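You operate a simulated robot arm through the tools that you are given. There is no shell and no other tool. Be economical: measure what you need, move in short steps, check, and stop when the job is done.

The job below is to be done with a simulated two-armed robot. You get a single attempt, and the scene is never put back.

Task
Steam the cones in the cabinet for 10 minutes on high heat.
Fine: once the GOOD lamp is lit, turn the heat off and open the vent; the door stays locked.

It is judged by the outcome, as a careful person would: the job done as asked, and still so three seconds after it is handed in. It fails if anything else is knocked over, pushed out of place, dropped, spilled or broken.

Robot
Two 6-joint arms with three-finger grippers on one trunk, on a base that drives. Base frame: it is fixed to the floor where the robot stands at the start and does not move with it; the origin is under the middle of the robot, x ahead of it, y to its left, z up. Readings come in m, rad, newtons and seconds.
The left shoulder is at the start at [0.04, 0.147, 1.342], the right one opposite. With the tool pointing down near the work surface each hand reaches from about 0.3 to 0.5 m from the robot's upright axis, wherever it stands, measured 20 degrees to its own side. Places, roughly: control panel [1, 0, 1]; door latch [0.9, -0.2, 0.8]; drain lever [0.9, -0.9, 0.8]; green button [1, 0, 0.9]; green cone [1.25, -0.75, 0.75]; hand wheel [0.7, -0.4, 1.1]; heat dial [1, 0, 1.2]; minutes dial [1, 0, 1]; steam cabinet [1.3, -0.5, 1]; vent lever [1, 0.1, 0.8]. Payload 2.69 kg a hand.
The tool frame of a hand sits at the grasp point between the pads (the TCP): z along the fingers, y along the line on which they close. The tips reach 0.029 m beyond it. Largest opening 0.12 m; the body of the gripper starts 0.078 m behind the TCP.
Orientation is that of the tool frame in the base frame, as a unit quaternion [w, x, y, z]. With the fingers straight down and closing along the base's y, the tool's x points along the base's -x, its y along +y and its z along -z.

Tools
- The arms move only by the tool jog_arm. It takes "left_moves", "right_moves" or both (then of equal length, played together; a hand with none holds still); each is a list of rows, each a list of 3 entries, a list of its own where there are three numbers: the shift along the base's x, y, z in m, then the turn, a rotation vector about the base's x, y, z in rad, then the finger opening in m, from 0 to 0.12. In form: [[[dx, dy, dz], [rx, ry, rz], jaw], ...]. A call has 1 to 12 rows; each row is the pose to reach, as a shift and turn from the pose commanded when the call began. Rows are played at 5 a second. More than 0.05 m and 0.15 rad between two rows, or a gripper value outside its range, and nothing of the call is played. A pose out of reach is approached as far as the arm can. The call stops where the force on the tool passes 90 N (or 10 N more than at its start, if that is more) or the arm is blocked; 0.2 s more then pass. Each finger halts on what it meets, pressing with about 24 N; the grip force reading is that of the motor and also rises with nothing between the fingers. The clock runs only during rows and for 0.2 s after the last one: add rows that repeat a pose to give the fingers time. It gives the time, the measured TCP pose, the force on the tool (base axes), the opening and the grip force at its end, in the units of the frame above (readings bear some noise), with the torque about the TCP (base axes, N m) and any sound that the robot's microphone picked up.
- Cameras (640 x 400 px; columns grow to the right, rows downward): "scene" is now at [0.1046, 0.001, 1.5653]; the picture's right is [0.01, -1.00, 0.00], its down [-0.65, -0.00, -0.76] and it looks along [0.76, 0.01, -0.65] (base axes); focal length 277 px, centre (320, 200). "left" rides on the left gripper at [0.063, 0, -0.104] in its tool frame; the picture's right is [0.00, 1.00, 0.00], its down [-0.83, 0.00, -0.56] and it looks along [-0.56, 0.00, 0.83] (tool axes); focal length 275 px, centre (320, 200). "right" rides on the right gripper at [0.063, 0, -0.104] in its tool frame; the picture's right is [0.00, 1.00, 0.00], its down [-0.83, 0.00, -0.56] and it looks along [-0.56, 0.00, 0.83] (tool axes); focal length 275 px, centre (320, 200). There is no depth. A picture from a camera that has moved, and an enlarged one, comes with that camera's place and axes in the base frame and with its lens.
- snapshot(camera): a new picture of that camera. The clock stands still meanwhile.
- slide_trunk(by): slides the trunk up (or, below 0, down) by that many m; the arms and the scene camera ride with it, the base frame stays. It gives what a move gives, with no picture.
- drive_base(legs): drives the robot by 1 to 6 legs, each [ahead, turn to the left] in m and rad, along the robot's own axes; the way and the turn of a leg run together, so that a leg with both is an arc; at most 1.5 m and 3.142 rad a leg. The arms and the cameras ride along, it lands a little off, and it stops where it bumps. It gives what a move gives.
- pan_tilt(pan, tilt): turns the head with the scene camera to pan (to the left, within 1.501 rad either way) and tilt (down, from -0.506 to 1.204), counted from straight ahead of the robot. It gives what a move gives.
- enlarge(camera, box): a new picture of the part [left, top, right, bottom] of that camera's present view, enlarged. The clock stands still meanwhile.
- job_done(): hands the job in; it is judged then, once.

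Go step by step. Nothing tells you exact positions but the pictures and the camera data: compare them with the known pose of the tool, close in by small moves and look again before you grip or let go. The budget is 120 turns and 100 pictures, counting those below and the enlarged ones. Unless the task says otherwise, let go and move clear before handing in, and close with one line.

The tools are called after "Emit:" as name(argument=value, ...) on one line, values as JSON. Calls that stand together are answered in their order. jog_arm: Moves the arms, as the interface text tells. Its arguments: {"type":"object","properties":{"left_moves":{"type":"array","items":{"type":"array"}},"right_moves":{"type":"array","items":{"type":"array"}}},"required":[]} The other tools are called the same way: slide_trunk (by) slides the trunk up or down; drive_base (legs) drives the base; pan_tilt (pan, tilt) turns the head that bears the scene camera; snapshot (camera) takes a picture; enlarge (camera, box) takes an enlarged picture of a part of a camera's view; job_done () hands the job in.

At the start:

```text
t: 0.0
left_ee_pos: [0.4881, 0.2357, 0.9986]
left_tool_rot: [-0.001, 0.0, 1.0, 0.0]
left_wrist_force: [-0.5, 0.4, 0.0]
left_wrist_torque: [-0.02, -0.04, 0.03]
left_gripper_width: 0.1201
left_grasp_force: 0.1
right_ee_pos: [0.493, -0.2253, 0.9989]
right_tool_rot: [0.0, 0.001, 1.0, 0.0]
right_wrist_force: [0.6, 0.1, 0.7]
right_wrist_torque: [0.03, 0.01, 0.06]
right_gripper_width: 0.1203
right_grasp_force: 0.0
trunk travel left (down, up): [-0.469, 0.029]
robot x, y, heading: [-0.0018, 0.0022, -0.002]
head pan, tilt: [0.007, 0.707]
```

scene: 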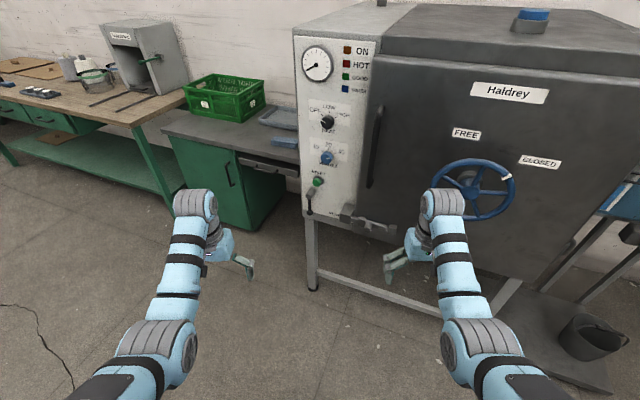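
right: 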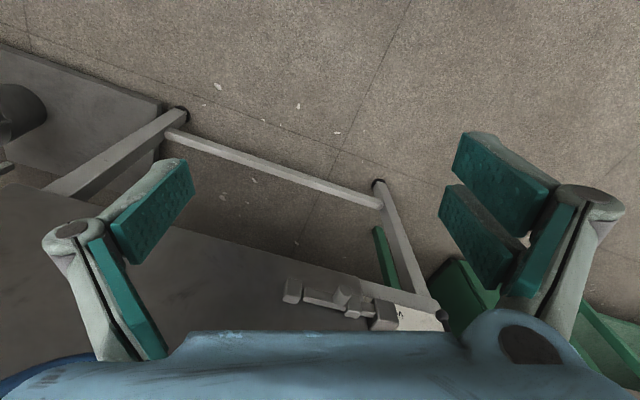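
left: 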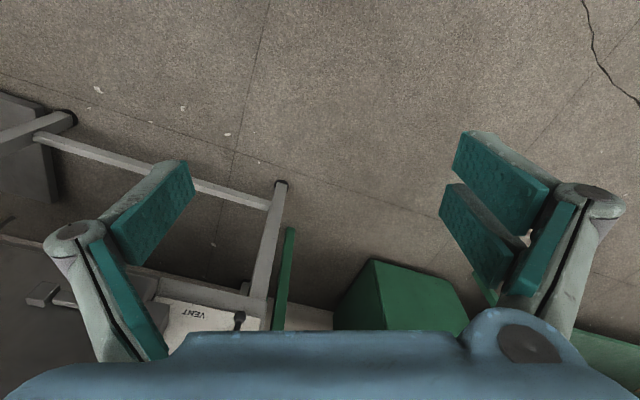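

I see the steam cabinet ahead with its control panel, hand wheel, latch and vent lever. I'll look closer at the panel and at the door first.

Emit:
enlarge(camera="scene", box=[290, 30, 390, 130])

Emit:
enlarge(camera="scene", box=[290, 130, 410, 240])

Emit:
enlarge(camera="scene", box=[390, 70, 640, 240])

```text
4.00 times, centred on (340, 80) of scene
camera zoom: at [0.1046, 0.001, 1.5653], right [0.01, -1.0, 0.0], down [-0.65, 0.0, -0.76], along [0.76, 0.01, -0.65], focal length 1108 px, centre (240, 680)
```

zoom: 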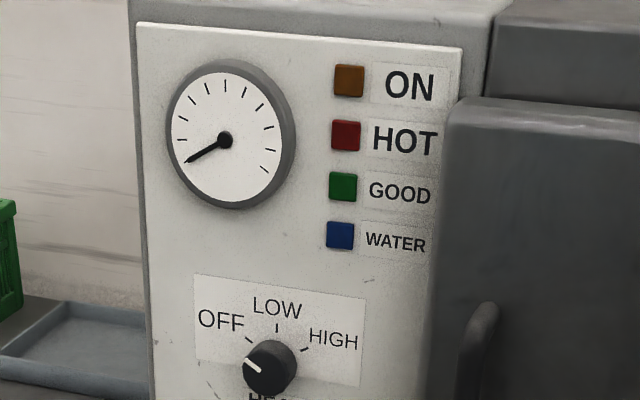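

```text
3.64 times, centred on (350, 185) of scene
camera zoom: at [0.1046, 0.001, 1.5653], right [0.01, -1.0, 0.0], down [-0.65, 0.0, -0.76], along [0.76, 0.01, -0.65], focal length 1008 px, centre (211, 254)
```

zoom: 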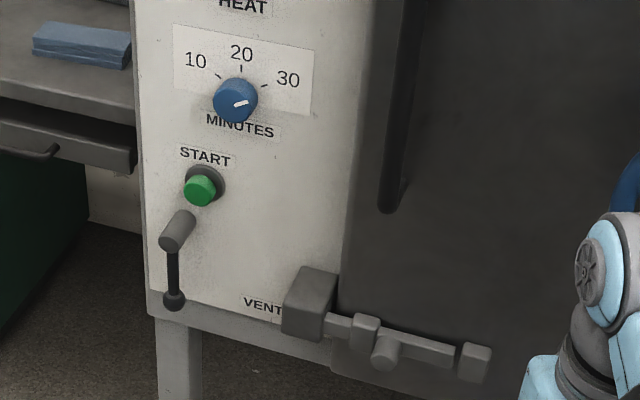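

```text
2.35 times, centred on (515, 155) of scene
camera zoom: at [0.1046, 0.001, 1.5653], right [0.01, -1.0, 0.0], down [-0.65, 0.0, -0.76], along [0.76, 0.01, -0.65], focal length 652 px, centre (-139, 306)
```

zoom: 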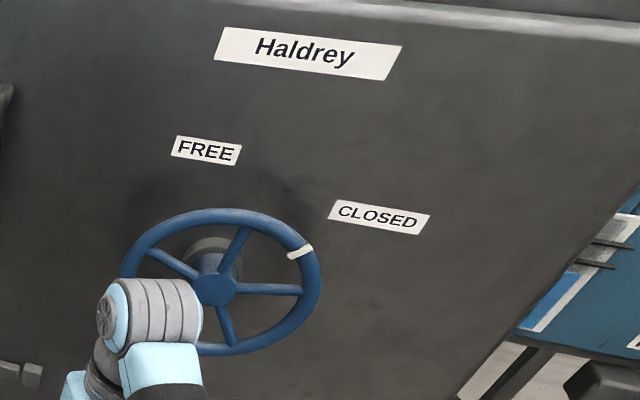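

The hand wheel's mark points at CLOSED, heat is OFF and minutes at about 30. I'll look around the right side and from other views to see the drain and any signs.

Emit:
pan_tilt(pan=-0.9, tilt=0.5)

Emit:
snapshot(camera="scene")

Emit:
pan_tilt(pan=0.7, tilt=0.4)

Emit:
snapshot(camera="scene")

Emit:
pan_tilt(pan=-0.3, tilt=0.2)

Emit:
snapshot(camera="scene")

```text
t: 1.2
left_ee_pos: [0.4893, 0.2336, 1.0001]
left_tool_rot: [0.0, 0.0, 1.0, 0.0]
left_wrist_force: [0.3, -0.5, 1.0]
left_wrist_torque: [-0.02, 0.01, 0.01]
left_gripper_width: 0.1198
left_grasp_force: 0.0
right_ee_pos: [0.4938, -0.2234, 0.9989]
right_tool_rot: [0.001, 0.0, 1.0, 0.0]
right_wrist_force: [-0.3, -0.3, 0.6]
right_wrist_torque: [-0.01, -0.01, 0.01]
right_gripper_width: 0.1201
right_grasp_force: 0.0
trunk travel left (down, up): [-0.469, 0.029]
robot x, y, heading: [-0.0014, -0.0018, 0.0]
head pan, tilt: [-0.901, 0.499]
```

```text
93 pictures are left
camera scene: at [0.0766, -0.0708, 1.5836], right [-0.78, -0.62, 0.0], down [-0.3, 0.38, -0.88], along [0.55, -0.69, -0.48], focal length 277 px, centre (320, 200)
```

scene: 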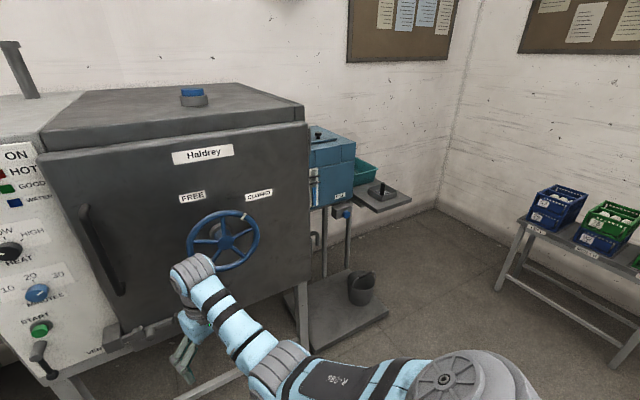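

```text
t: 2.9
left_ee_pos: [0.4884, 0.2333, 1.0]
left_tool_rot: [0.0, 0.001, 1.0, 0.0]
left_wrist_force: [0.1, -0.3, -0.3]
left_wrist_torque: [-0.02, 0.01, 0.03]
left_gripper_width: 0.12
left_grasp_force: 0.1
right_ee_pos: [0.4942, -0.2239, 0.9997]
right_tool_rot: [0.0, 0.0, 1.0, 0.0]
right_wrist_force: [-0.1, 0.3, 0.2]
right_wrist_torque: [-0.01, 0.0, 0.0]
right_gripper_width: 0.1198
right_grasp_force: 0.1
trunk travel left (down, up): [-0.469, 0.029]
robot x, y, heading: [0.0041, 0.0028, -0.001]
head pan, tilt: [0.7, 0.4]
```

```text
92 pictures are left
camera scene: at [0.0909, 0.06, 1.5928], right [0.64, -0.77, 0.0], down [-0.3, -0.25, -0.92], along [0.7, 0.59, -0.39], focal length 277 px, centre (320, 200)
```

scene: 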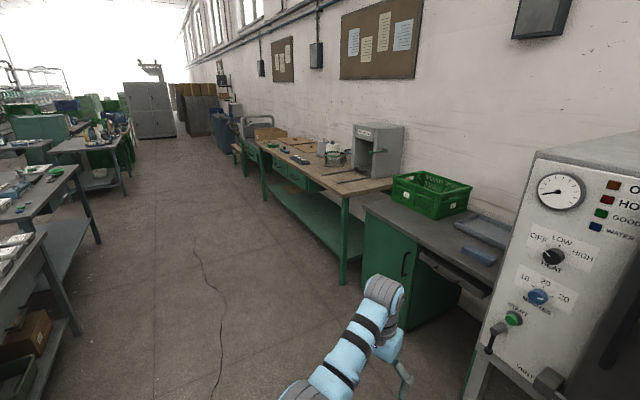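

```text
t: 4.2
left_ee_pos: [0.4876, 0.2348, 0.9997]
left_tool_rot: [0.0, 0.0, 1.0, 0.0]
left_wrist_force: [-0.6, 1.1, -0.2]
left_wrist_torque: [0.02, -0.01, 0.01]
left_gripper_width: 0.1199
left_grasp_force: 0.0
right_ee_pos: [0.4936, -0.2252, 1.0001]
right_tool_rot: [0.0, 0.001, 1.0, 0.001]
right_wrist_force: [-0.6, 0.6, 0.2]
right_wrist_torque: [0.0, -0.03, 0.01]
right_gripper_width: 0.12
right_grasp_force: 0.1
trunk travel left (down, up): [-0.469, 0.029]
robot x, y, heading: [-0.0009, -0.0014, 0.002]
head pan, tilt: [-0.3, 0.201]
```

```text
91 pictures are left
camera scene: at [0.109, -0.027, 1.6113], right [-0.29, -0.96, 0.0], down [-0.19, 0.06, -0.98], along [0.94, -0.29, -0.2], focal length 277 px, centre (320, 200)
```

scene: 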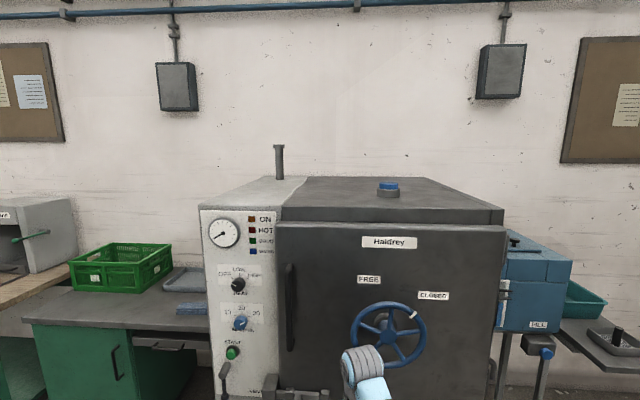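

A blue water tank with a FILL mark stands right of the cabinet. I'll look at its sight gauge and the drain lever, and at the latch and boards.

Emit:
pan_tilt(pan=-0.8, tilt=0.35)

Emit:
enlarge(camera="scene", box=[250, 150, 410, 330])

Emit:
enlarge(camera="scene", box=[120, 200, 280, 300])

```text
t: 5.1
left_ee_pos: [0.4885, 0.2343, 1.0001]
left_tool_rot: [-0.001, 0.001, 1.0, 0.0]
left_wrist_force: [0.3, 0.3, 0.3]
left_wrist_torque: [0.04, 0.01, -0.02]
left_gripper_width: 0.1202
left_grasp_force: 0.1
right_ee_pos: [0.4934, -0.2244, 1.0005]
right_tool_rot: [0.0, 0.0, 1.0, 0.0]
right_wrist_force: [-0.1, 0.0, 0.4]
right_wrist_torque: [0.01, -0.03, -0.01]
right_gripper_width: 0.1201
right_grasp_force: 0.1
trunk travel left (down, up): [-0.469, 0.029]
robot x, y, heading: [-0.0029, 0.0013, 0.002]
head pan, tilt: [-0.799, 0.351]
```

```text
2.22 times, centred on (330, 240) of scene
camera zoom: at [0.0849, -0.0662, 1.5973], right [-0.72, -0.7, 0.0], down [-0.24, 0.25, -0.94], along [0.66, -0.67, -0.34], focal length 616 px, centre (298, 111)
```

zoom: 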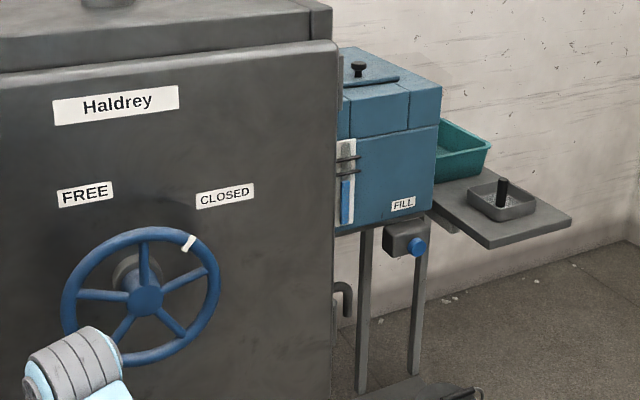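

```text
4.00 times, centred on (200, 250) of scene
camera zoom: at [0.0849, -0.0662, 1.5973], right [-0.72, -0.7, 0.0], down [-0.24, 0.25, -0.94], along [0.66, -0.67, -0.34], focal length 1108 px, centre (800, 0)
```

zoom: 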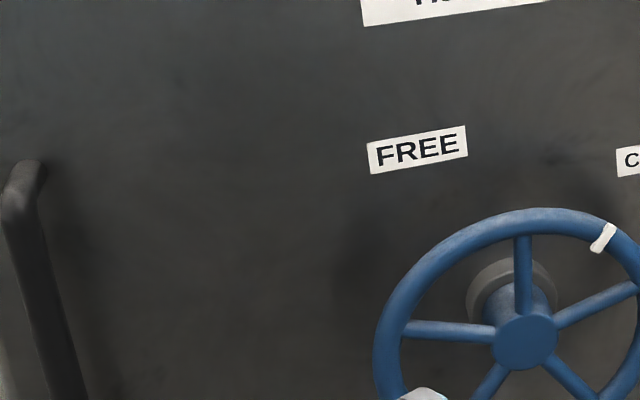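

The tank's sight gauge seems to show its level below the two marks, so the water may have to be topped up (FILL). I'll back away and go to the right to see the tank and the drain.

Emit:
drive_base(legs=[[-0.15, 0], [0, -1.57], [0.9, 0], [0, 1.57]])

Emit:
pan_tilt(pan=-0.1, tilt=0.6)

Emit:
snapshot(camera="scene")

```text
t: 18.4
left_ee_pos: [0.3246, -0.643, 0.9994]
left_tool_rot: [0.0, 0.002, 1.0, 0.0]
left_wrist_force: [0.5, -0.2, 0.3]
left_wrist_torque: [-0.01, 0.03, -0.02]
left_gripper_width: 0.1202
left_grasp_force: 0.1
right_ee_pos: [0.3267, -1.1013, 0.9995]
right_tool_rot: [0.0, 0.003, 1.0, 0.0]
right_wrist_force: [-0.3, -0.7, 0.4]
right_wrist_torque: [0.01, -0.02, 0.01]
right_gripper_width: 0.1201
right_grasp_force: 0.2
trunk travel left (down, up): [-0.469, 0.029]
robot x, y, heading: [-0.1657, -0.8746, -0.004]
head pan, tilt: [-0.799, 0.351]
```

```text
t: 19.5
left_ee_pos: [0.3241, -0.6426, 1.0003]
left_tool_rot: [0.0, 0.002, 1.0, 0.0]
left_wrist_force: [0.2, -0.8, 0.2]
left_wrist_torque: [0.01, 0.01, -0.01]
left_gripper_width: 0.1202
left_grasp_force: 0.1
right_ee_pos: [0.3278, -1.1021, 1.0]
right_tool_rot: [0.0, 0.003, 1.0, 0.0]
right_wrist_force: [-0.6, 0.1, 1.2]
right_wrist_torque: [0.01, -0.01, 0.01]
right_gripper_width: 0.1201
right_grasp_force: 0.0
trunk travel left (down, up): [-0.469, 0.029]
robot x, y, heading: [-0.1659, -0.8745, -0.007]
head pan, tilt: [-0.099, 0.6]
```

```text
88 pictures are left
camera scene: at [-0.0572, -0.8845, 1.5746], right [-0.1, -0.99, 0.0], down [-0.56, 0.06, -0.83], along [0.82, -0.09, -0.56], focal length 277 px, centre (320, 200)
```

scene: 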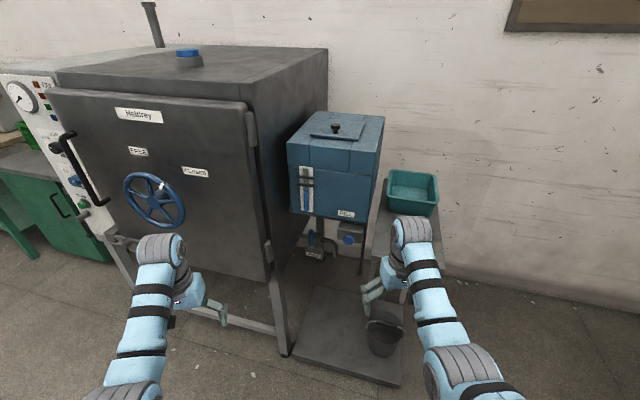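

Emit:
enlarge(camera="scene", box=[270, 140, 390, 280])

Emit:
enlarge(camera="scene", box=[280, 210, 370, 270])

```text
2.86 times, centred on (330, 210) of scene
camera zoom: at [-0.0572, -0.8845, 1.5746], right [-0.1, -0.99, 0.0], down [-0.56, 0.06, -0.83], along [0.82, -0.09, -0.56], focal length 792 px, centre (291, 171)
```

zoom: 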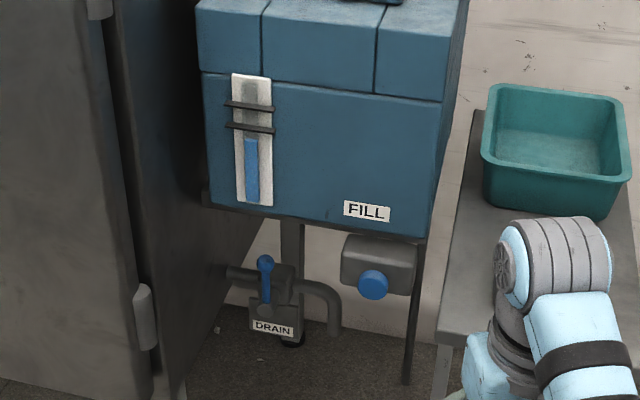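

```text
6.67 times, centred on (325, 240) of scene
camera zoom: at [-0.0572, -0.8845, 1.5746], right [-0.1, -0.99, 0.0], down [-0.56, 0.06, -0.83], along [0.82, -0.09, -0.56], focal length 1848 px, centre (287, -67)
```

zoom: 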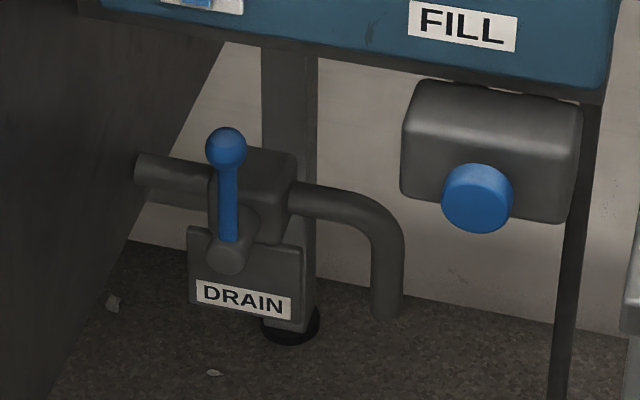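

The water level stands just under the lower mark; the drain lever is across its pipe (closed). The FILL knob triangulates to about (0.71, -1.08, 0.86). I'll turn the right hand to point forward with its fingers shut, to press it.

Emit:
jog_arm(right_moves=[[[0.0, 0, 0], [0, -0.143, 0], 0.1], [[0.0, 0, 0], [0, -0.286, 0], 0.08], [[0.0, 0, 0], [0, -0.429, 0], 0.06], [[0.0, 0, 0], [0, -0.572, 0], 0.04], [[0.0, 0, 0], [0, -0.715, 0], 0.02], [[0.0, 0, -0.02], [0, -0.858, 0], 0.0], [[0.0, 0, -0.04], [0, -1.0, 0], 0.0], [[0.0, 0, -0.06], [0, -1.143, 0], 0.0], [[0.0, 0, -0.08], [0, -1.286, 0], 0.0], [[0.0, 0, -0.1], [0, -1.43, 0], 0.0], [[0.0, 0.01, -0.12], [0, -1.571, 0], 0.0]])

Emit:
snapshot(camera="right")

Emit:
snapshot(camera="scene")

```text
t: 21.9
left_ee_pos: [0.3259, -0.6417, 0.9993]
left_tool_rot: [-0.001, 0.003, 1.0, 0.0]
left_wrist_force: [-0.3, -0.1, 0.3]
left_wrist_torque: [0.02, 0.0, 0.0]
left_gripper_width: 0.1199
left_grasp_force: 0.1
right_ee_pos: [0.3287, -1.0915, 0.8786]
right_tool_rot: [0.707, 0.001, 0.707, 0.002]
right_wrist_force: [0.5, 0.9, -0.2]
right_wrist_torque: [0.01, -0.02, 0.04]
right_gripper_width: 0.0
right_grasp_force: 23.7
trunk travel left (down, up): [-0.469, 0.029]
robot x, y, heading: [-0.162, -0.8747, -0.003]
head pan, tilt: [-0.099, 0.6]
```

```text
85 pictures are left
camera right: at [0.2248, -1.0905, 0.8142], right [0.0, 1.0, 0.0], down [-0.56, 0.0, 0.83], along [0.83, 0.0, 0.56], focal length 275 px, centre (320, 200)
```

right: 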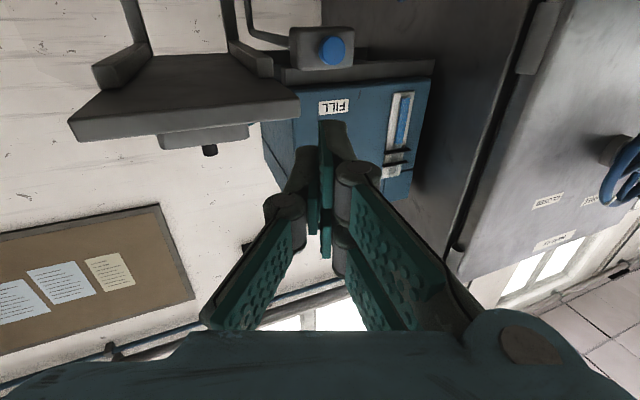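

```text
84 pictures are left
camera scene: at [-0.0553, -0.8841, 1.5744], right [-0.1, -0.99, 0.0], down [-0.56, 0.06, -0.82], along [0.82, -0.08, -0.57], focal length 277 px, centre (320, 200)
```

scene: 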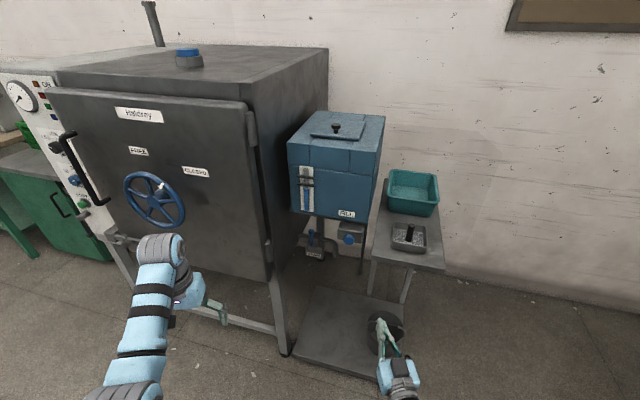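

The right hand points at the FILL knob (two views agree, about (0.714, -1.073, 0.86)). I'll roll the hand on edge so it clears the bench at right, and drive closer.

Emit:
jog_arm(right_moves=[[[0.0, 0, 0], [0.143, 0, 0], 0.0], [[0, 0, 0], [0.286, 0, 0], 0], [[0, 0, 0], [0.429, 0, 0], 0], [[0, 0, 0], [0.572, 0, 0], 0], [[0, 0, 0], [0.715, 0, 0], 0], [[0, 0, 0], [0.858, 0, 0], 0], [[0, 0.005, -0.005], [1.0, 0, 0], 0], [[0, 0.01, -0.01], [1.143, 0, 0], 0], [[0, 0.015, -0.015], [1.286, 0, 0], 0], [[0, 0.02, -0.02], [1.43, 0, 0], 0], [[0, 0.025, -0.02], [1.571, 0, 0], 0]])

Emit:
drive_base(legs=[[0.22, 0]])

Emit:
snapshot(camera="right")

Emit:
snapshot(camera="scene")

```text
t: 24.3
left_ee_pos: [0.3239, -0.6425, 1.0001]
left_tool_rot: [0.0, 0.002, 1.0, 0.0]
left_wrist_force: [-1.1, 0.8, 0.0]
left_wrist_torque: [-0.03, 0.02, -0.01]
left_gripper_width: 0.1201
left_grasp_force: 0.1
right_ee_pos: [0.329, -1.0675, 0.8619]
right_tool_rot: [0.498, 0.502, 0.499, 0.501]
right_wrist_force: [0.1, -0.3, -0.3]
right_wrist_torque: [-0.05, 0.0, -0.01]
right_gripper_width: 0.0002
right_grasp_force: 23.7
right hand out of reach, approached as far as the arm can: row 10
trunk travel left (down, up): [-0.469, 0.029]
robot x, y, heading: [-0.1652, -0.8768, -0.005]
head pan, tilt: [-0.099, 0.6]
```

```text
t: 26.0
left_ee_pos: [0.5471, -0.6456, 1.0013]
left_tool_rot: [0.002, 0.005, 1.0, 0.0]
left_wrist_force: [-0.2, 1.1, -0.4]
left_wrist_torque: [-0.01, -0.02, -0.01]
left_gripper_width: 0.1201
left_grasp_force: 0.0
right_ee_pos: [0.5501, -1.0689, 0.8627]
right_tool_rot: [0.5, 0.501, 0.497, 0.502]
right_wrist_force: [-1.7, 0.2, 0.5]
right_wrist_torque: [0.03, 0.05, 0.01]
right_gripper_width: 0.0001
right_grasp_force: 23.5
trunk travel left (down, up): [-0.469, 0.029]
robot x, y, heading: [0.059, -0.8756, -0.009]
head pan, tilt: [-0.099, 0.6]
```

```text
83 pictures are left
camera right: at [0.446, -1.0058, 0.8608], right [0.0, 0.0, 1.0], down [-0.56, -0.83, 0.0], along [0.83, -0.56, 0.0], focal length 275 px, centre (320, 200)
```

right: 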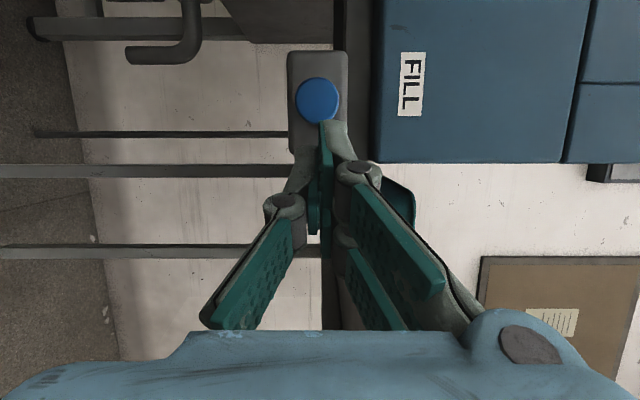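

```text
82 pictures are left
camera scene: at [0.1633, -0.8858, 1.5749], right [-0.11, -0.99, 0.0], down [-0.56, 0.06, -0.83], along [0.82, -0.09, -0.56], focal length 277 px, centre (320, 200)
```

scene: 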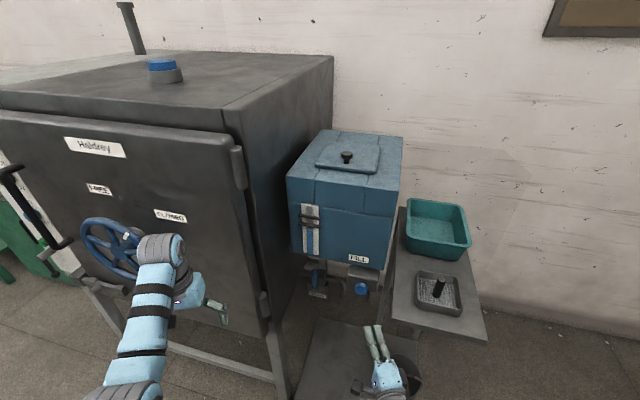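

The fingertips are in line with the blue FILL knob, about 0.13 m short. I advance, stopping just short of touch, and take a baseline gauge reading.

Emit:
jog_arm(right_moves=[[[0.03, -0.002, -0.002], [0, 0, 0], 0], [[0.06, -0.003, -0.003], [0, 0, 0], 0], [[0.09, -0.003, -0.003], [0, 0, 0], 0], [[0.115, -0.003, -0.003], [0, 0, 0], 0]])

Emit:
enlarge(camera="scene", box=[280, 190, 400, 310])

Emit:
enlarge(camera="right", box=[240, 30, 440, 155])

```text
t: 27.0
left_ee_pos: [0.5502, -0.6453, 0.9995]
left_tool_rot: [0.0, 0.005, 1.0, 0.0]
left_wrist_force: [0.0, 0.1, 0.0]
left_wrist_torque: [0.02, -0.01, 0.01]
left_gripper_width: 0.1203
left_grasp_force: 0.0
right_ee_pos: [0.6094, -1.0737, 0.8935]
right_tool_rot: [0.498, 0.503, 0.499, 0.5]
right_wrist_force: [0.0, 0.6, -0.2]
right_wrist_torque: [-0.04, -0.01, 0.02]
right_gripper_width: 0.0
right_grasp_force: 24.1
right hand out of reach, approached as far as the arm can: row 1, 2, 3, 4
trunk travel left (down, up): [-0.469, 0.029]
robot x, y, heading: [0.0588, -0.875, -0.005]
head pan, tilt: [-0.099, 0.6]
```

```text
3.33 times, centred on (340, 250) of scene
camera zoom: at [0.1689, -0.8858, 1.5745], right [-0.11, -0.99, 0.0], down [-0.56, 0.06, -0.82], along [0.82, -0.09, -0.57], focal length 924 px, centre (253, 33)
```

zoom: 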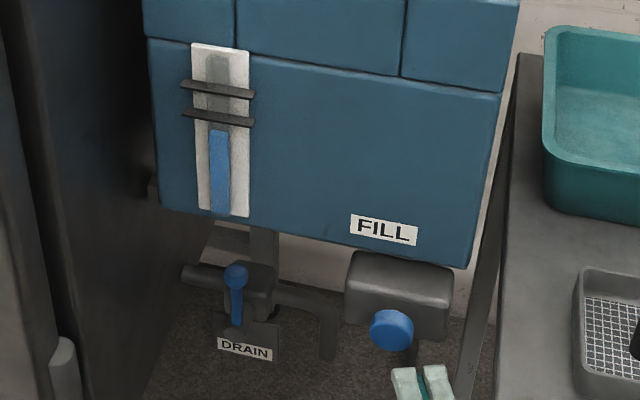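

```text
3.20 times, centred on (340, 92) of right
camera zoom: at [0.5049, -1.0108, 0.8921], right [0.0, 0.0, 1.0], down [-0.56, -0.83, 0.0], along [0.83, -0.56, 0.0], focal length 881 px, centre (256, 544)
```

zoom: 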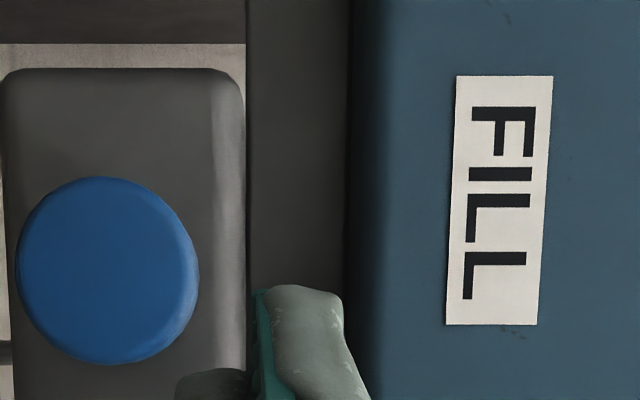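

The arm was out of reach there; I'll pull back, lower the trunk 0.2 m, and realign.

Emit:
jog_arm(right_moves=[[[-0.04, 0, 0], [0, 0, 0], 0], [[-0.08, 0, 0], [0, 0, 0], 0]])

Emit:
slide_trunk(by=-0.2)

Emit:
snapshot(camera="scene")

```text
t: 27.6
left_ee_pos: [0.5494, -0.6454, 1.0015]
left_tool_rot: [0.001, 0.004, 1.0, -0.001]
left_wrist_force: [0.1, 0.6, -0.2]
left_wrist_torque: [-0.01, 0.02, -0.04]
left_gripper_width: 0.12
left_grasp_force: 0.0
right_ee_pos: [0.5265, -1.073, 0.8949]
right_tool_rot: [0.499, 0.503, 0.499, 0.5]
right_wrist_force: [-0.9, 0.4, -0.1]
right_wrist_torque: [0.0, 0.01, -0.03]
right_gripper_width: 0.0
right_grasp_force: 23.9
trunk travel left (down, up): [-0.469, 0.029]
robot x, y, heading: [0.0618, -0.8772, -0.006]
head pan, tilt: [-0.099, 0.6]
```

```text
t: 29.7
left_ee_pos: [0.5497, -0.6453, 0.7991]
left_tool_rot: [0.0, 0.004, 1.0, 0.001]
left_wrist_force: [0.1, 0.0, 0.3]
left_wrist_torque: [-0.02, 0.04, -0.02]
left_gripper_width: 0.1199
left_grasp_force: 0.1
right_ee_pos: [0.53, -1.0756, 0.6942]
right_tool_rot: [0.5, 0.502, 0.499, 0.499]
right_wrist_force: [0.7, -0.5, 0.6]
right_wrist_torque: [0.04, -0.03, 0.02]
right_gripper_width: 0.0
right_grasp_force: 24.3
trunk travel left (down, up): [-0.269, 0.229]
robot x, y, heading: [0.0637, -0.8765, -0.008]
head pan, tilt: [-0.099, 0.6]
```

```text
79 pictures are left
camera scene: at [0.168, -0.8858, 1.3738], right [-0.11, -0.99, 0.0], down [-0.56, 0.06, -0.82], along [0.82, -0.09, -0.57], focal length 277 px, centre (320, 200)
```

scene: 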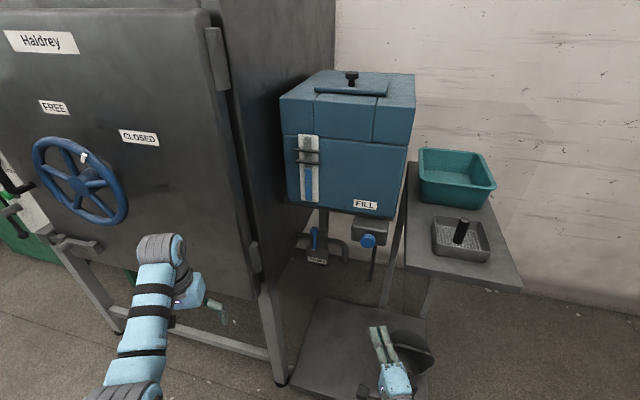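

Now raise the right hand to the knob's height and close to within a few cm, with y at -1.072.

Emit:
jog_arm(right_moves=[[[0, 0.003, 0.04], [0, 0, 0], 0], [[0, 0.003, 0.08], [0, 0, 0], 0], [[0, 0.003, 0.12], [0, 0, 0], 0], [[0, 0.003, 0.164], [0, 0, 0], 0], [[0.04, 0.003, 0.164], [0, 0, 0], 0], [[0.08, 0.003, 0.164], [0, 0, 0], 0], [[0.12, 0.003, 0.164], [0, 0, 0], 0], [[0.135, 0.003, 0.164], [0, 0, 0], 0]])

Emit:
enlarge(camera="right", box=[220, 30, 420, 155])

Emit:
enlarge(camera="scene", box=[280, 120, 400, 280])

```text
t: 31.5
left_ee_pos: [0.55, -0.6458, 0.7994]
left_tool_rot: [0.0, 0.005, 1.0, 0.0]
left_wrist_force: [0.4, -0.9, 0.6]
left_wrist_torque: [-0.03, -0.02, 0.01]
left_gripper_width: 0.1197
left_grasp_force: 0.1
right_ee_pos: [0.6652, -1.0717, 0.8588]
right_tool_rot: [0.499, 0.503, 0.499, 0.499]
right_wrist_force: [-2.0, 0.5, -1.7]
right_wrist_torque: [0.0, 0.01, -0.02]
right_gripper_width: 0.0
right_grasp_force: 24.3
right hand out of reach, approached as far as the arm can: row 4, 5, 6
trunk travel left (down, up): [-0.269, 0.229]
robot x, y, heading: [0.0602, -0.8783, -0.001]
head pan, tilt: [-0.099, 0.6]
```

```text
3.20 times, centred on (320, 92) of right
camera zoom: at [0.5612, -1.0074, 0.8574], right [0.0, 0.0, 1.0], down [-0.56, -0.83, 0.0], along [0.83, -0.56, 0.0], focal length 881 px, centre (320, 544)
```

zoom: 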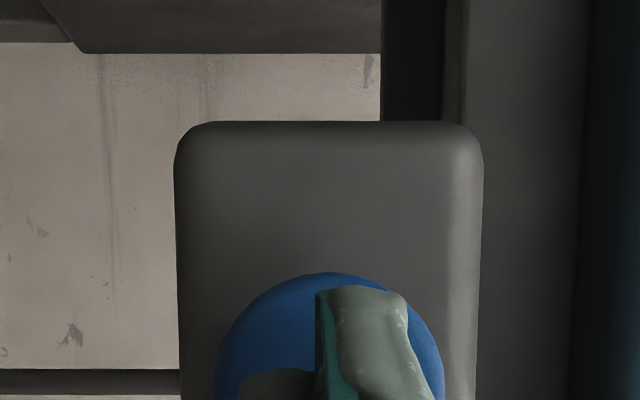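

```text
2.50 times, centred on (340, 200) of scene
camera zoom: at [0.1683, -0.8858, 1.374], right [-0.11, -0.99, 0.0], down [-0.56, 0.06, -0.82], along [0.82, -0.09, -0.57], focal length 693 px, centre (270, 200)
```

zoom: 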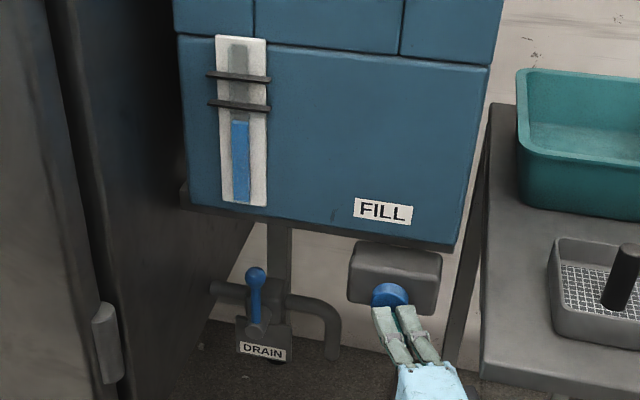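

Fingertips are centred on the knob with perhaps 2 cm to go. I'll press in small steps and retract within the same call, then check the gauge.

Emit:
jog_arm(right_moves=[[[0.01, 0, 0], [0, 0, 0], 0], [[0.02, 0, 0], [0, 0, 0], 0], [[0.025, 0, 0], [0, 0, 0], 0], [[0.03, 0, 0], [0, 0, 0], 0]])

Emit:
enlarge(camera="scene", box=[280, 120, 400, 280])

```text
t: 32.4
left_ee_pos: [0.5392, -0.6441, 0.8057]
left_tool_rot: [0.006, 0.004, 1.0, 0.0]
left_wrist_force: [1.6, 0.3, -0.3]
left_wrist_torque: [0.0, 0.08, -0.04]
left_gripper_width: 0.1201
left_grasp_force: 0.0
right_ee_pos: [0.6742, -1.0729, 0.8609]
right_tool_rot: [0.5, 0.503, 0.499, 0.499]
right_wrist_force: [-76.8, -5.4, 14.9]
right_wrist_torque: [0.26, -0.49, -1.59]
right_gripper_width: 0.0
right_grasp_force: 24.1
trunk travel left (down, up): [-0.269, 0.229]
robot x, y, heading: [0.0595, -0.8737, -0.017]
head pan, tilt: [-0.099, 0.6]
heard: click
stopped in row 4 (right hand): the force on the tool passed its limit at 93 N (the readings are from after the stop); the commanded pose is now the measured one
```

```text
2.50 times, centred on (340, 200) of scene
camera zoom: at [0.1495, -0.8856, 1.3756], right [-0.11, -0.99, 0.0], down [-0.55, 0.06, -0.83], along [0.83, -0.09, -0.55], focal length 693 px, centre (270, 200)
```

zoom: 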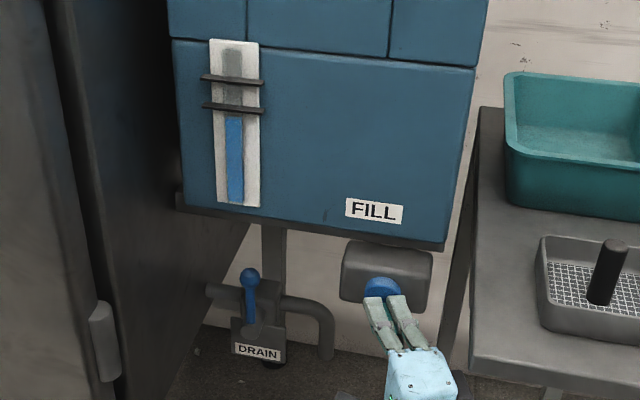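

A click, and the level seems to creep up. I'll ease off fully and see whether the fill stops.

Emit:
jog_arm(right_moves=[[[-0.015, 0, 0], [0, 0, 0], 0], [[-0.03, 0, 0], [0, 0, 0], 0]])

Emit:
enlarge(camera="scene", box=[285, 120, 345, 210])

Emit:
jog_arm(right_moves=[[[0, 0, 0], [0, 0, 0], 0], [[0, 0, 0], [0, 0, 0], 0], [[0, 0, 0], [0, 0, 0], 0], [[0, 0, 0], [0, 0, 0], 0]])

Emit:
enlarge(camera="scene", box=[285, 120, 345, 210])

```text
t: 33.0
left_ee_pos: [0.5496, -0.647, 0.7998]
left_tool_rot: [0.001, 0.005, 1.0, 0.0]
left_wrist_force: [-0.1, 0.2, 0.3]
left_wrist_torque: [-0.04, 0.0, 0.03]
left_gripper_width: 0.1198
left_grasp_force: 0.1
right_ee_pos: [0.6563, -1.073, 0.8522]
right_tool_rot: [0.496, 0.506, 0.502, 0.495]
right_wrist_force: [1.2, 0.0, 0.2]
right_wrist_torque: [-0.01, -0.01, -0.01]
right_gripper_width: 0.0001
right_grasp_force: 23.9
trunk travel left (down, up): [-0.269, 0.229]
robot x, y, heading: [0.0586, -0.8782, -0.007]
head pan, tilt: [-0.099, 0.6]
```

```text
4.44 times, centred on (315, 165) of scene
camera zoom: at [0.1661, -0.8862, 1.3742], right [-0.11, -0.99, 0.0], down [-0.56, 0.06, -0.83], along [0.82, -0.09, -0.56], focal length 1232 px, centre (342, 356)
```

zoom: 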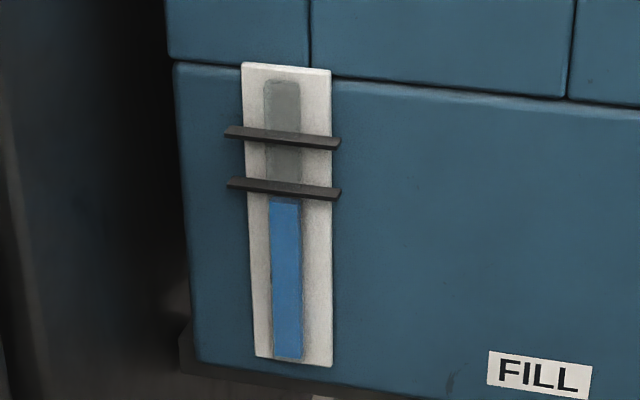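

```text
t: 34.0
left_ee_pos: [0.55, -0.6456, 0.7987]
left_tool_rot: [0.0, 0.004, 1.0, 0.0]
left_wrist_force: [0.2, -0.4, 0.2]
left_wrist_torque: [0.01, 0.01, -0.03]
left_gripper_width: 0.1199
left_grasp_force: 0.0
right_ee_pos: [0.6567, -1.0724, 0.8515]
right_tool_rot: [0.496, 0.507, 0.502, 0.495]
right_wrist_force: [0.2, 0.2, -1.0]
right_wrist_torque: [-0.01, 0.01, -0.01]
right_gripper_width: 0.0001
right_grasp_force: 23.8
trunk travel left (down, up): [-0.269, 0.229]
robot x, y, heading: [0.0539, -0.8755, -0.011]
head pan, tilt: [-0.099, 0.6]
```

```text
4.44 times, centred on (315, 165) of scene
camera zoom: at [0.167, -0.8862, 1.374], right [-0.11, -0.99, 0.0], down [-0.56, 0.06, -0.82], along [0.82, -0.09, -0.57], focal length 1232 px, centre (342, 356)
```

zoom: 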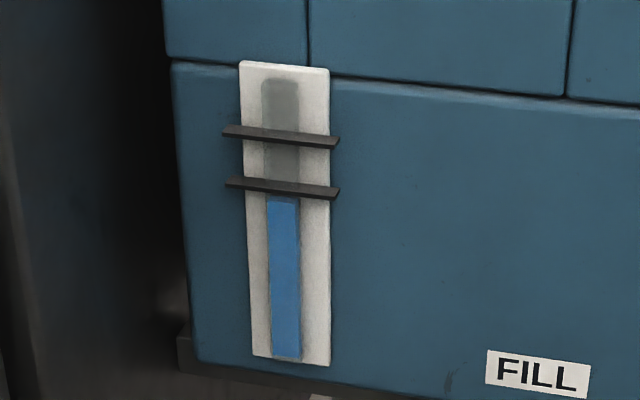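

Fill runs only while pressed. I'll press again with a bit less force and hold about a second, then read the gauge.

Emit:
jog_arm(right_moves=[[[0.015, 0, 0.007], [0, 0, 0], 0], [[0.025, 0, 0.007], [0, 0, 0], 0], [[0.03, 0, 0.007], [0, 0, 0], 0], [[0.032, 0, 0.007], [0, 0, 0], 0], [[0.032, 0, 0.007], [0, 0, 0], 0], [[0.032, 0, 0.007], [0, 0, 0], 0], [[0.032, 0, 0.007], [0, 0, 0], 0], [[0.032, 0, 0.007], [0, 0, 0], 0]])

Emit:
enlarge(camera="scene", box=[285, 120, 345, 210])

```text
t: 35.1
left_ee_pos: [0.5387, -0.6451, 0.8056]
left_tool_rot: [0.007, 0.005, 1.0, -0.001]
left_wrist_force: [-0.3, -0.6, 0.0]
left_wrist_torque: [-0.02, 0.01, 0.0]
left_gripper_width: 0.12
left_grasp_force: 0.2
right_ee_pos: [0.6736, -1.0747, 0.8579]
right_tool_rot: [0.496, 0.508, 0.504, 0.492]
right_wrist_force: [-58.8, -7.7, 8.2]
right_wrist_torque: [0.39, -0.31, -1.1]
right_gripper_width: 0.0
right_grasp_force: 23.8
trunk travel left (down, up): [-0.269, 0.229]
robot x, y, heading: [0.0544, -0.8775, -0.016]
head pan, tilt: [-0.099, 0.6]
heard: click
stopped in row 5 (right hand): the force on the tool passed its limit at 91 N (the readings are from after the stop); the commanded pose is now the measured one
```

```text
4.44 times, centred on (315, 165) of scene
camera zoom: at [0.1495, -0.8862, 1.3756], right [-0.12, -0.99, 0.0], down [-0.55, 0.07, -0.83], along [0.83, -0.1, -0.56], focal length 1232 px, centre (342, 356)
```

zoom: 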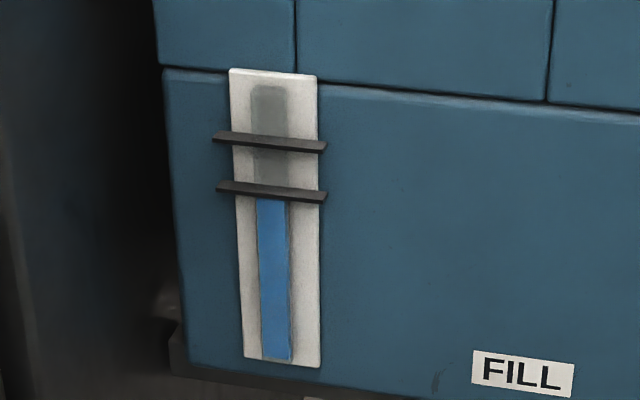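

It is pressed now; I hold this for 2 seconds.

Emit:
jog_arm(right_moves=[[[0, 0, 0], [0, 0, 0], 0], [[0, 0, 0], [0, 0, 0], 0], [[0, 0, 0], [0, 0, 0], 0], [[0, 0, 0], [0, 0, 0], 0], [[0, 0, 0], [0, 0, 0], 0], [[0, 0, 0], [0, 0, 0], 0], [[0, 0, 0], [0, 0, 0], 0], [[0, 0, 0], [0, 0, 0], 0], [[0, 0, 0], [0, 0, 0], 0]])

Emit:
enlarge(camera="scene", box=[285, 120, 345, 210])

```text
t: 37.1
left_ee_pos: [0.5396, -0.6463, 0.807]
left_tool_rot: [0.006, 0.004, 1.0, 0.0]
left_wrist_force: [0.0, 0.4, 0.5]
left_wrist_torque: [0.01, -0.01, 0.01]
left_gripper_width: 0.12
left_grasp_force: 0.2
right_ee_pos: [0.675, -1.0751, 0.8578]
right_tool_rot: [0.494, 0.508, 0.503, 0.494]
right_wrist_force: [-70.0, -7.5, -0.8]
right_wrist_torque: [0.28, -0.07, -1.32]
right_gripper_width: 0.0001
right_grasp_force: 23.5
trunk travel left (down, up): [-0.269, 0.229]
robot x, y, heading: [0.0576, -0.8789, -0.013]
head pan, tilt: [-0.099, 0.6]
```

```text
4.44 times, centred on (315, 165) of scene
camera zoom: at [0.1493, -0.8886, 1.3753], right [-0.11, -0.99, 0.0], down [-0.55, 0.07, -0.83], along [0.83, -0.09, -0.55], focal length 1232 px, centre (342, 356)
```

zoom: 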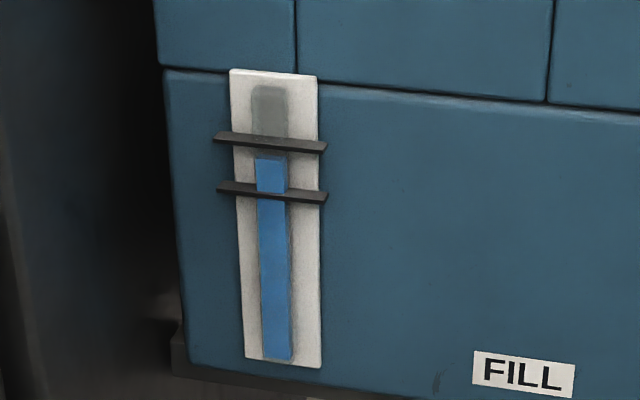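

The level now stands between the two marks, near the upper one. I release and draw the hand back.

Emit:
jog_arm(right_moves=[[[-0.05, 0, 0], [0, 0, 0], 0], [[-0.1, 0, 0], [0, 0, 0], 0], [[-0.14, 0, 0], [0, 0, 0], 0]])

Emit:
enlarge(camera="scene", box=[285, 120, 345, 210])

```text
t: 37.9
left_ee_pos: [0.548, -0.6456, 0.7997]
left_tool_rot: [0.0, 0.003, 1.0, 0.0]
left_wrist_force: [0.6, 1.1, 0.3]
left_wrist_torque: [-0.07, -0.06, -0.03]
left_gripper_width: 0.1198
left_grasp_force: 0.1
right_ee_pos: [0.545, -1.076, 0.8505]
right_tool_rot: [0.492, 0.511, 0.506, 0.491]
right_wrist_force: [-0.1, 0.2, 0.2]
right_wrist_torque: [0.01, -0.01, -0.04]
right_gripper_width: 0.0002
right_grasp_force: 23.7
trunk travel left (down, up): [-0.269, 0.229]
robot x, y, heading: [0.0593, -0.8752, -0.018]
head pan, tilt: [-0.099, 0.6]
```

```text
4.44 times, centred on (315, 165) of scene
camera zoom: at [0.1657, -0.8862, 1.3741], right [-0.11, -0.99, 0.0], down [-0.56, 0.06, -0.83], along [0.82, -0.09, -0.56], focal length 1232 px, centre (342, 356)
```

zoom: 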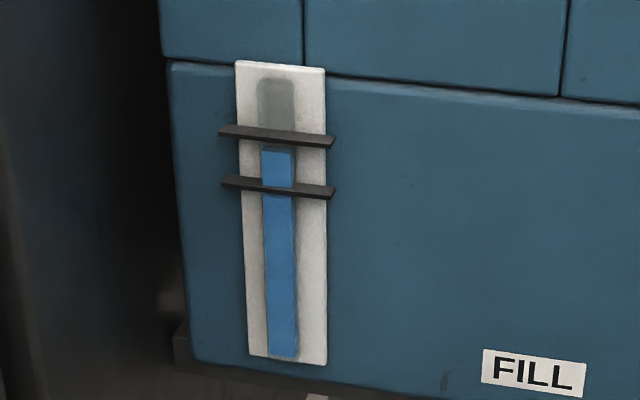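

The water is set. Now back to the control panel, standing so that the right hand faces it.

Emit:
drive_base(legs=[[-0.25, 0], [0, 1.57], [1.1, 0], [0, -1.555]])

Emit:
pan_tilt(pan=-0.25, tilt=0.3)

Emit:
snapshot(camera="scene")

Emit:
snapshot(camera="right")

```text
t: 52.6
left_ee_pos: [0.3159, 0.4483, 0.7992]
left_tool_rot: [0.0, 0.012, 1.0, 0.0]
left_wrist_force: [0.3, -0.1, -0.2]
left_wrist_torque: [-0.01, -0.01, 0.0]
left_gripper_width: 0.12
left_grasp_force: 0.1
right_ee_pos: [0.3048, 0.0187, 0.8498]
right_tool_rot: [0.496, 0.514, 0.502, 0.488]
right_wrist_force: [-0.1, -0.1, -0.2]
right_wrist_torque: [-0.02, 0.01, -0.02]
right_gripper_width: 0.0
right_grasp_force: 24.5
trunk travel left (down, up): [-0.269, 0.229]
robot x, y, heading: [-0.1754, 0.2219, -0.024]
head pan, tilt: [-0.099, 0.6]
```

```text
t: 53.4
left_ee_pos: [0.3148, 0.4486, 0.7993]
left_tool_rot: [0.0, 0.012, 1.0, 0.0]
left_wrist_force: [0.4, -0.8, 0.1]
left_wrist_torque: [0.02, -0.01, 0.0]
left_gripper_width: 0.1201
left_grasp_force: 0.0
right_ee_pos: [0.3054, 0.0176, 0.85]
right_tool_rot: [0.495, 0.515, 0.502, 0.487]
right_wrist_force: [-0.2, 0.8, 0.1]
right_wrist_torque: [0.03, 0.02, 0.03]
right_gripper_width: 0.0001
right_grasp_force: 23.8
trunk travel left (down, up): [-0.269, 0.229]
robot x, y, heading: [-0.1778, 0.2259, -0.034]
head pan, tilt: [-0.25, 0.3]
```

```text
70 pictures are left
camera scene: at [-0.0691, 0.199, 1.4015], right [-0.28, -0.96, 0.0], down [-0.29, 0.08, -0.95], along [0.92, -0.26, -0.3], focal length 277 px, centre (320, 200)
```

scene: 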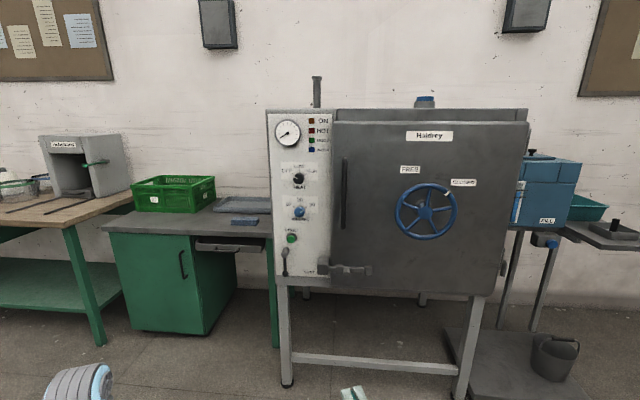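

```text
69 pictures are left
camera right: at [0.2022, 0.084, 0.8519], right [0.03, 0.0, 1.0], down [-0.57, -0.82, 0.02], along [0.82, -0.57, -0.03], focal length 275 px, centre (320, 200)
```

right: 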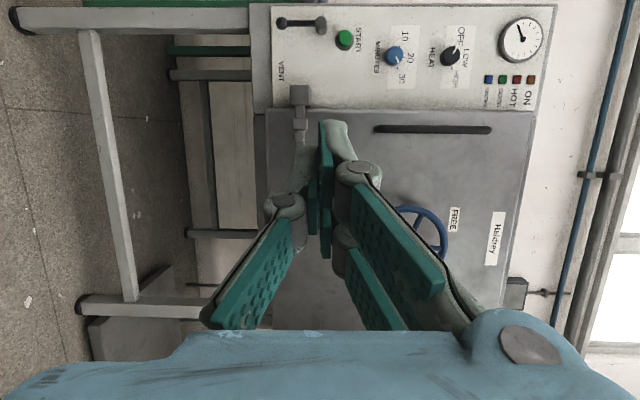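

The cabinet is turned about 0.28 rad, facing a bit to my left; my camera now looks at it square on. I look closely at the panel, the vent lever and the latch.

Emit:
enlarge(camera="scene", box=[265, 220, 385, 295])

Emit:
enlarge(camera="scene", box=[260, 105, 350, 225])

Emit:
enlarge(camera="right", box=[255, 0, 355, 65])

```text
5.33 times, centred on (325, 258) of scene
camera zoom: at [-0.0691, 0.199, 1.4015], right [-0.28, -0.96, 0.0], down [-0.29, 0.08, -0.95], along [0.92, -0.26, -0.3], focal length 1478 px, centre (293, -107)
```

zoom: 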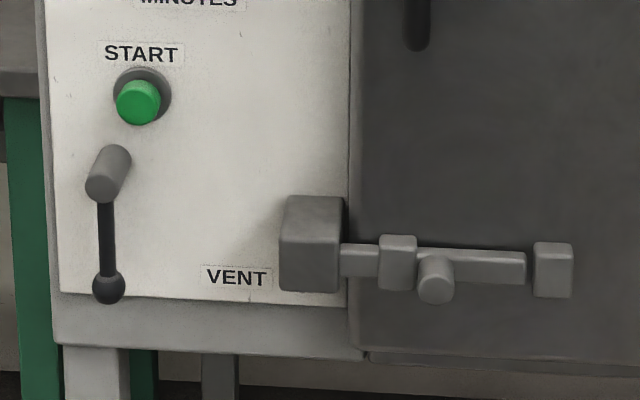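

```text
3.33 times, centred on (305, 165) of scene
camera zoom: at [-0.0691, 0.199, 1.4015], right [-0.28, -0.96, 0.0], down [-0.29, 0.08, -0.95], along [0.92, -0.26, -0.3], focal length 924 px, centre (370, 317)
```

zoom: 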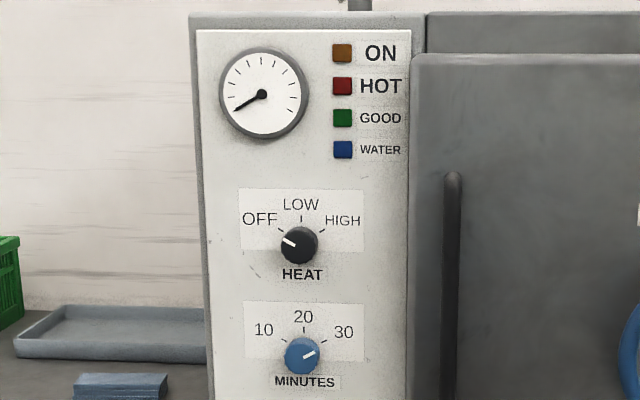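

```text
6.15 times, centred on (305, 32) of right
camera zoom: at [0.2022, 0.084, 0.8519], right [0.03, 0.0, 1.0], down [-0.57, -0.82, 0.02], along [0.82, -0.57, -0.03], focal length 1694 px, centre (412, 1231)
```

zoom: 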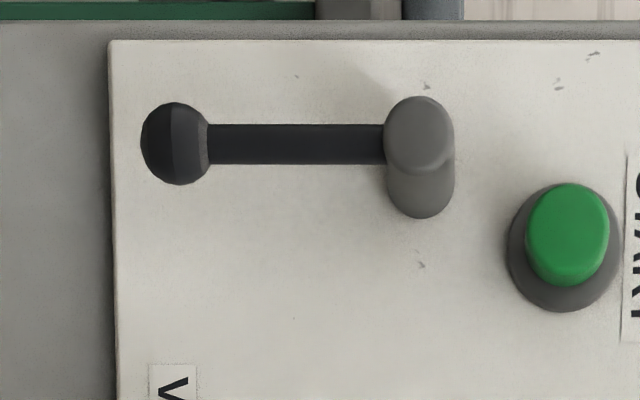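

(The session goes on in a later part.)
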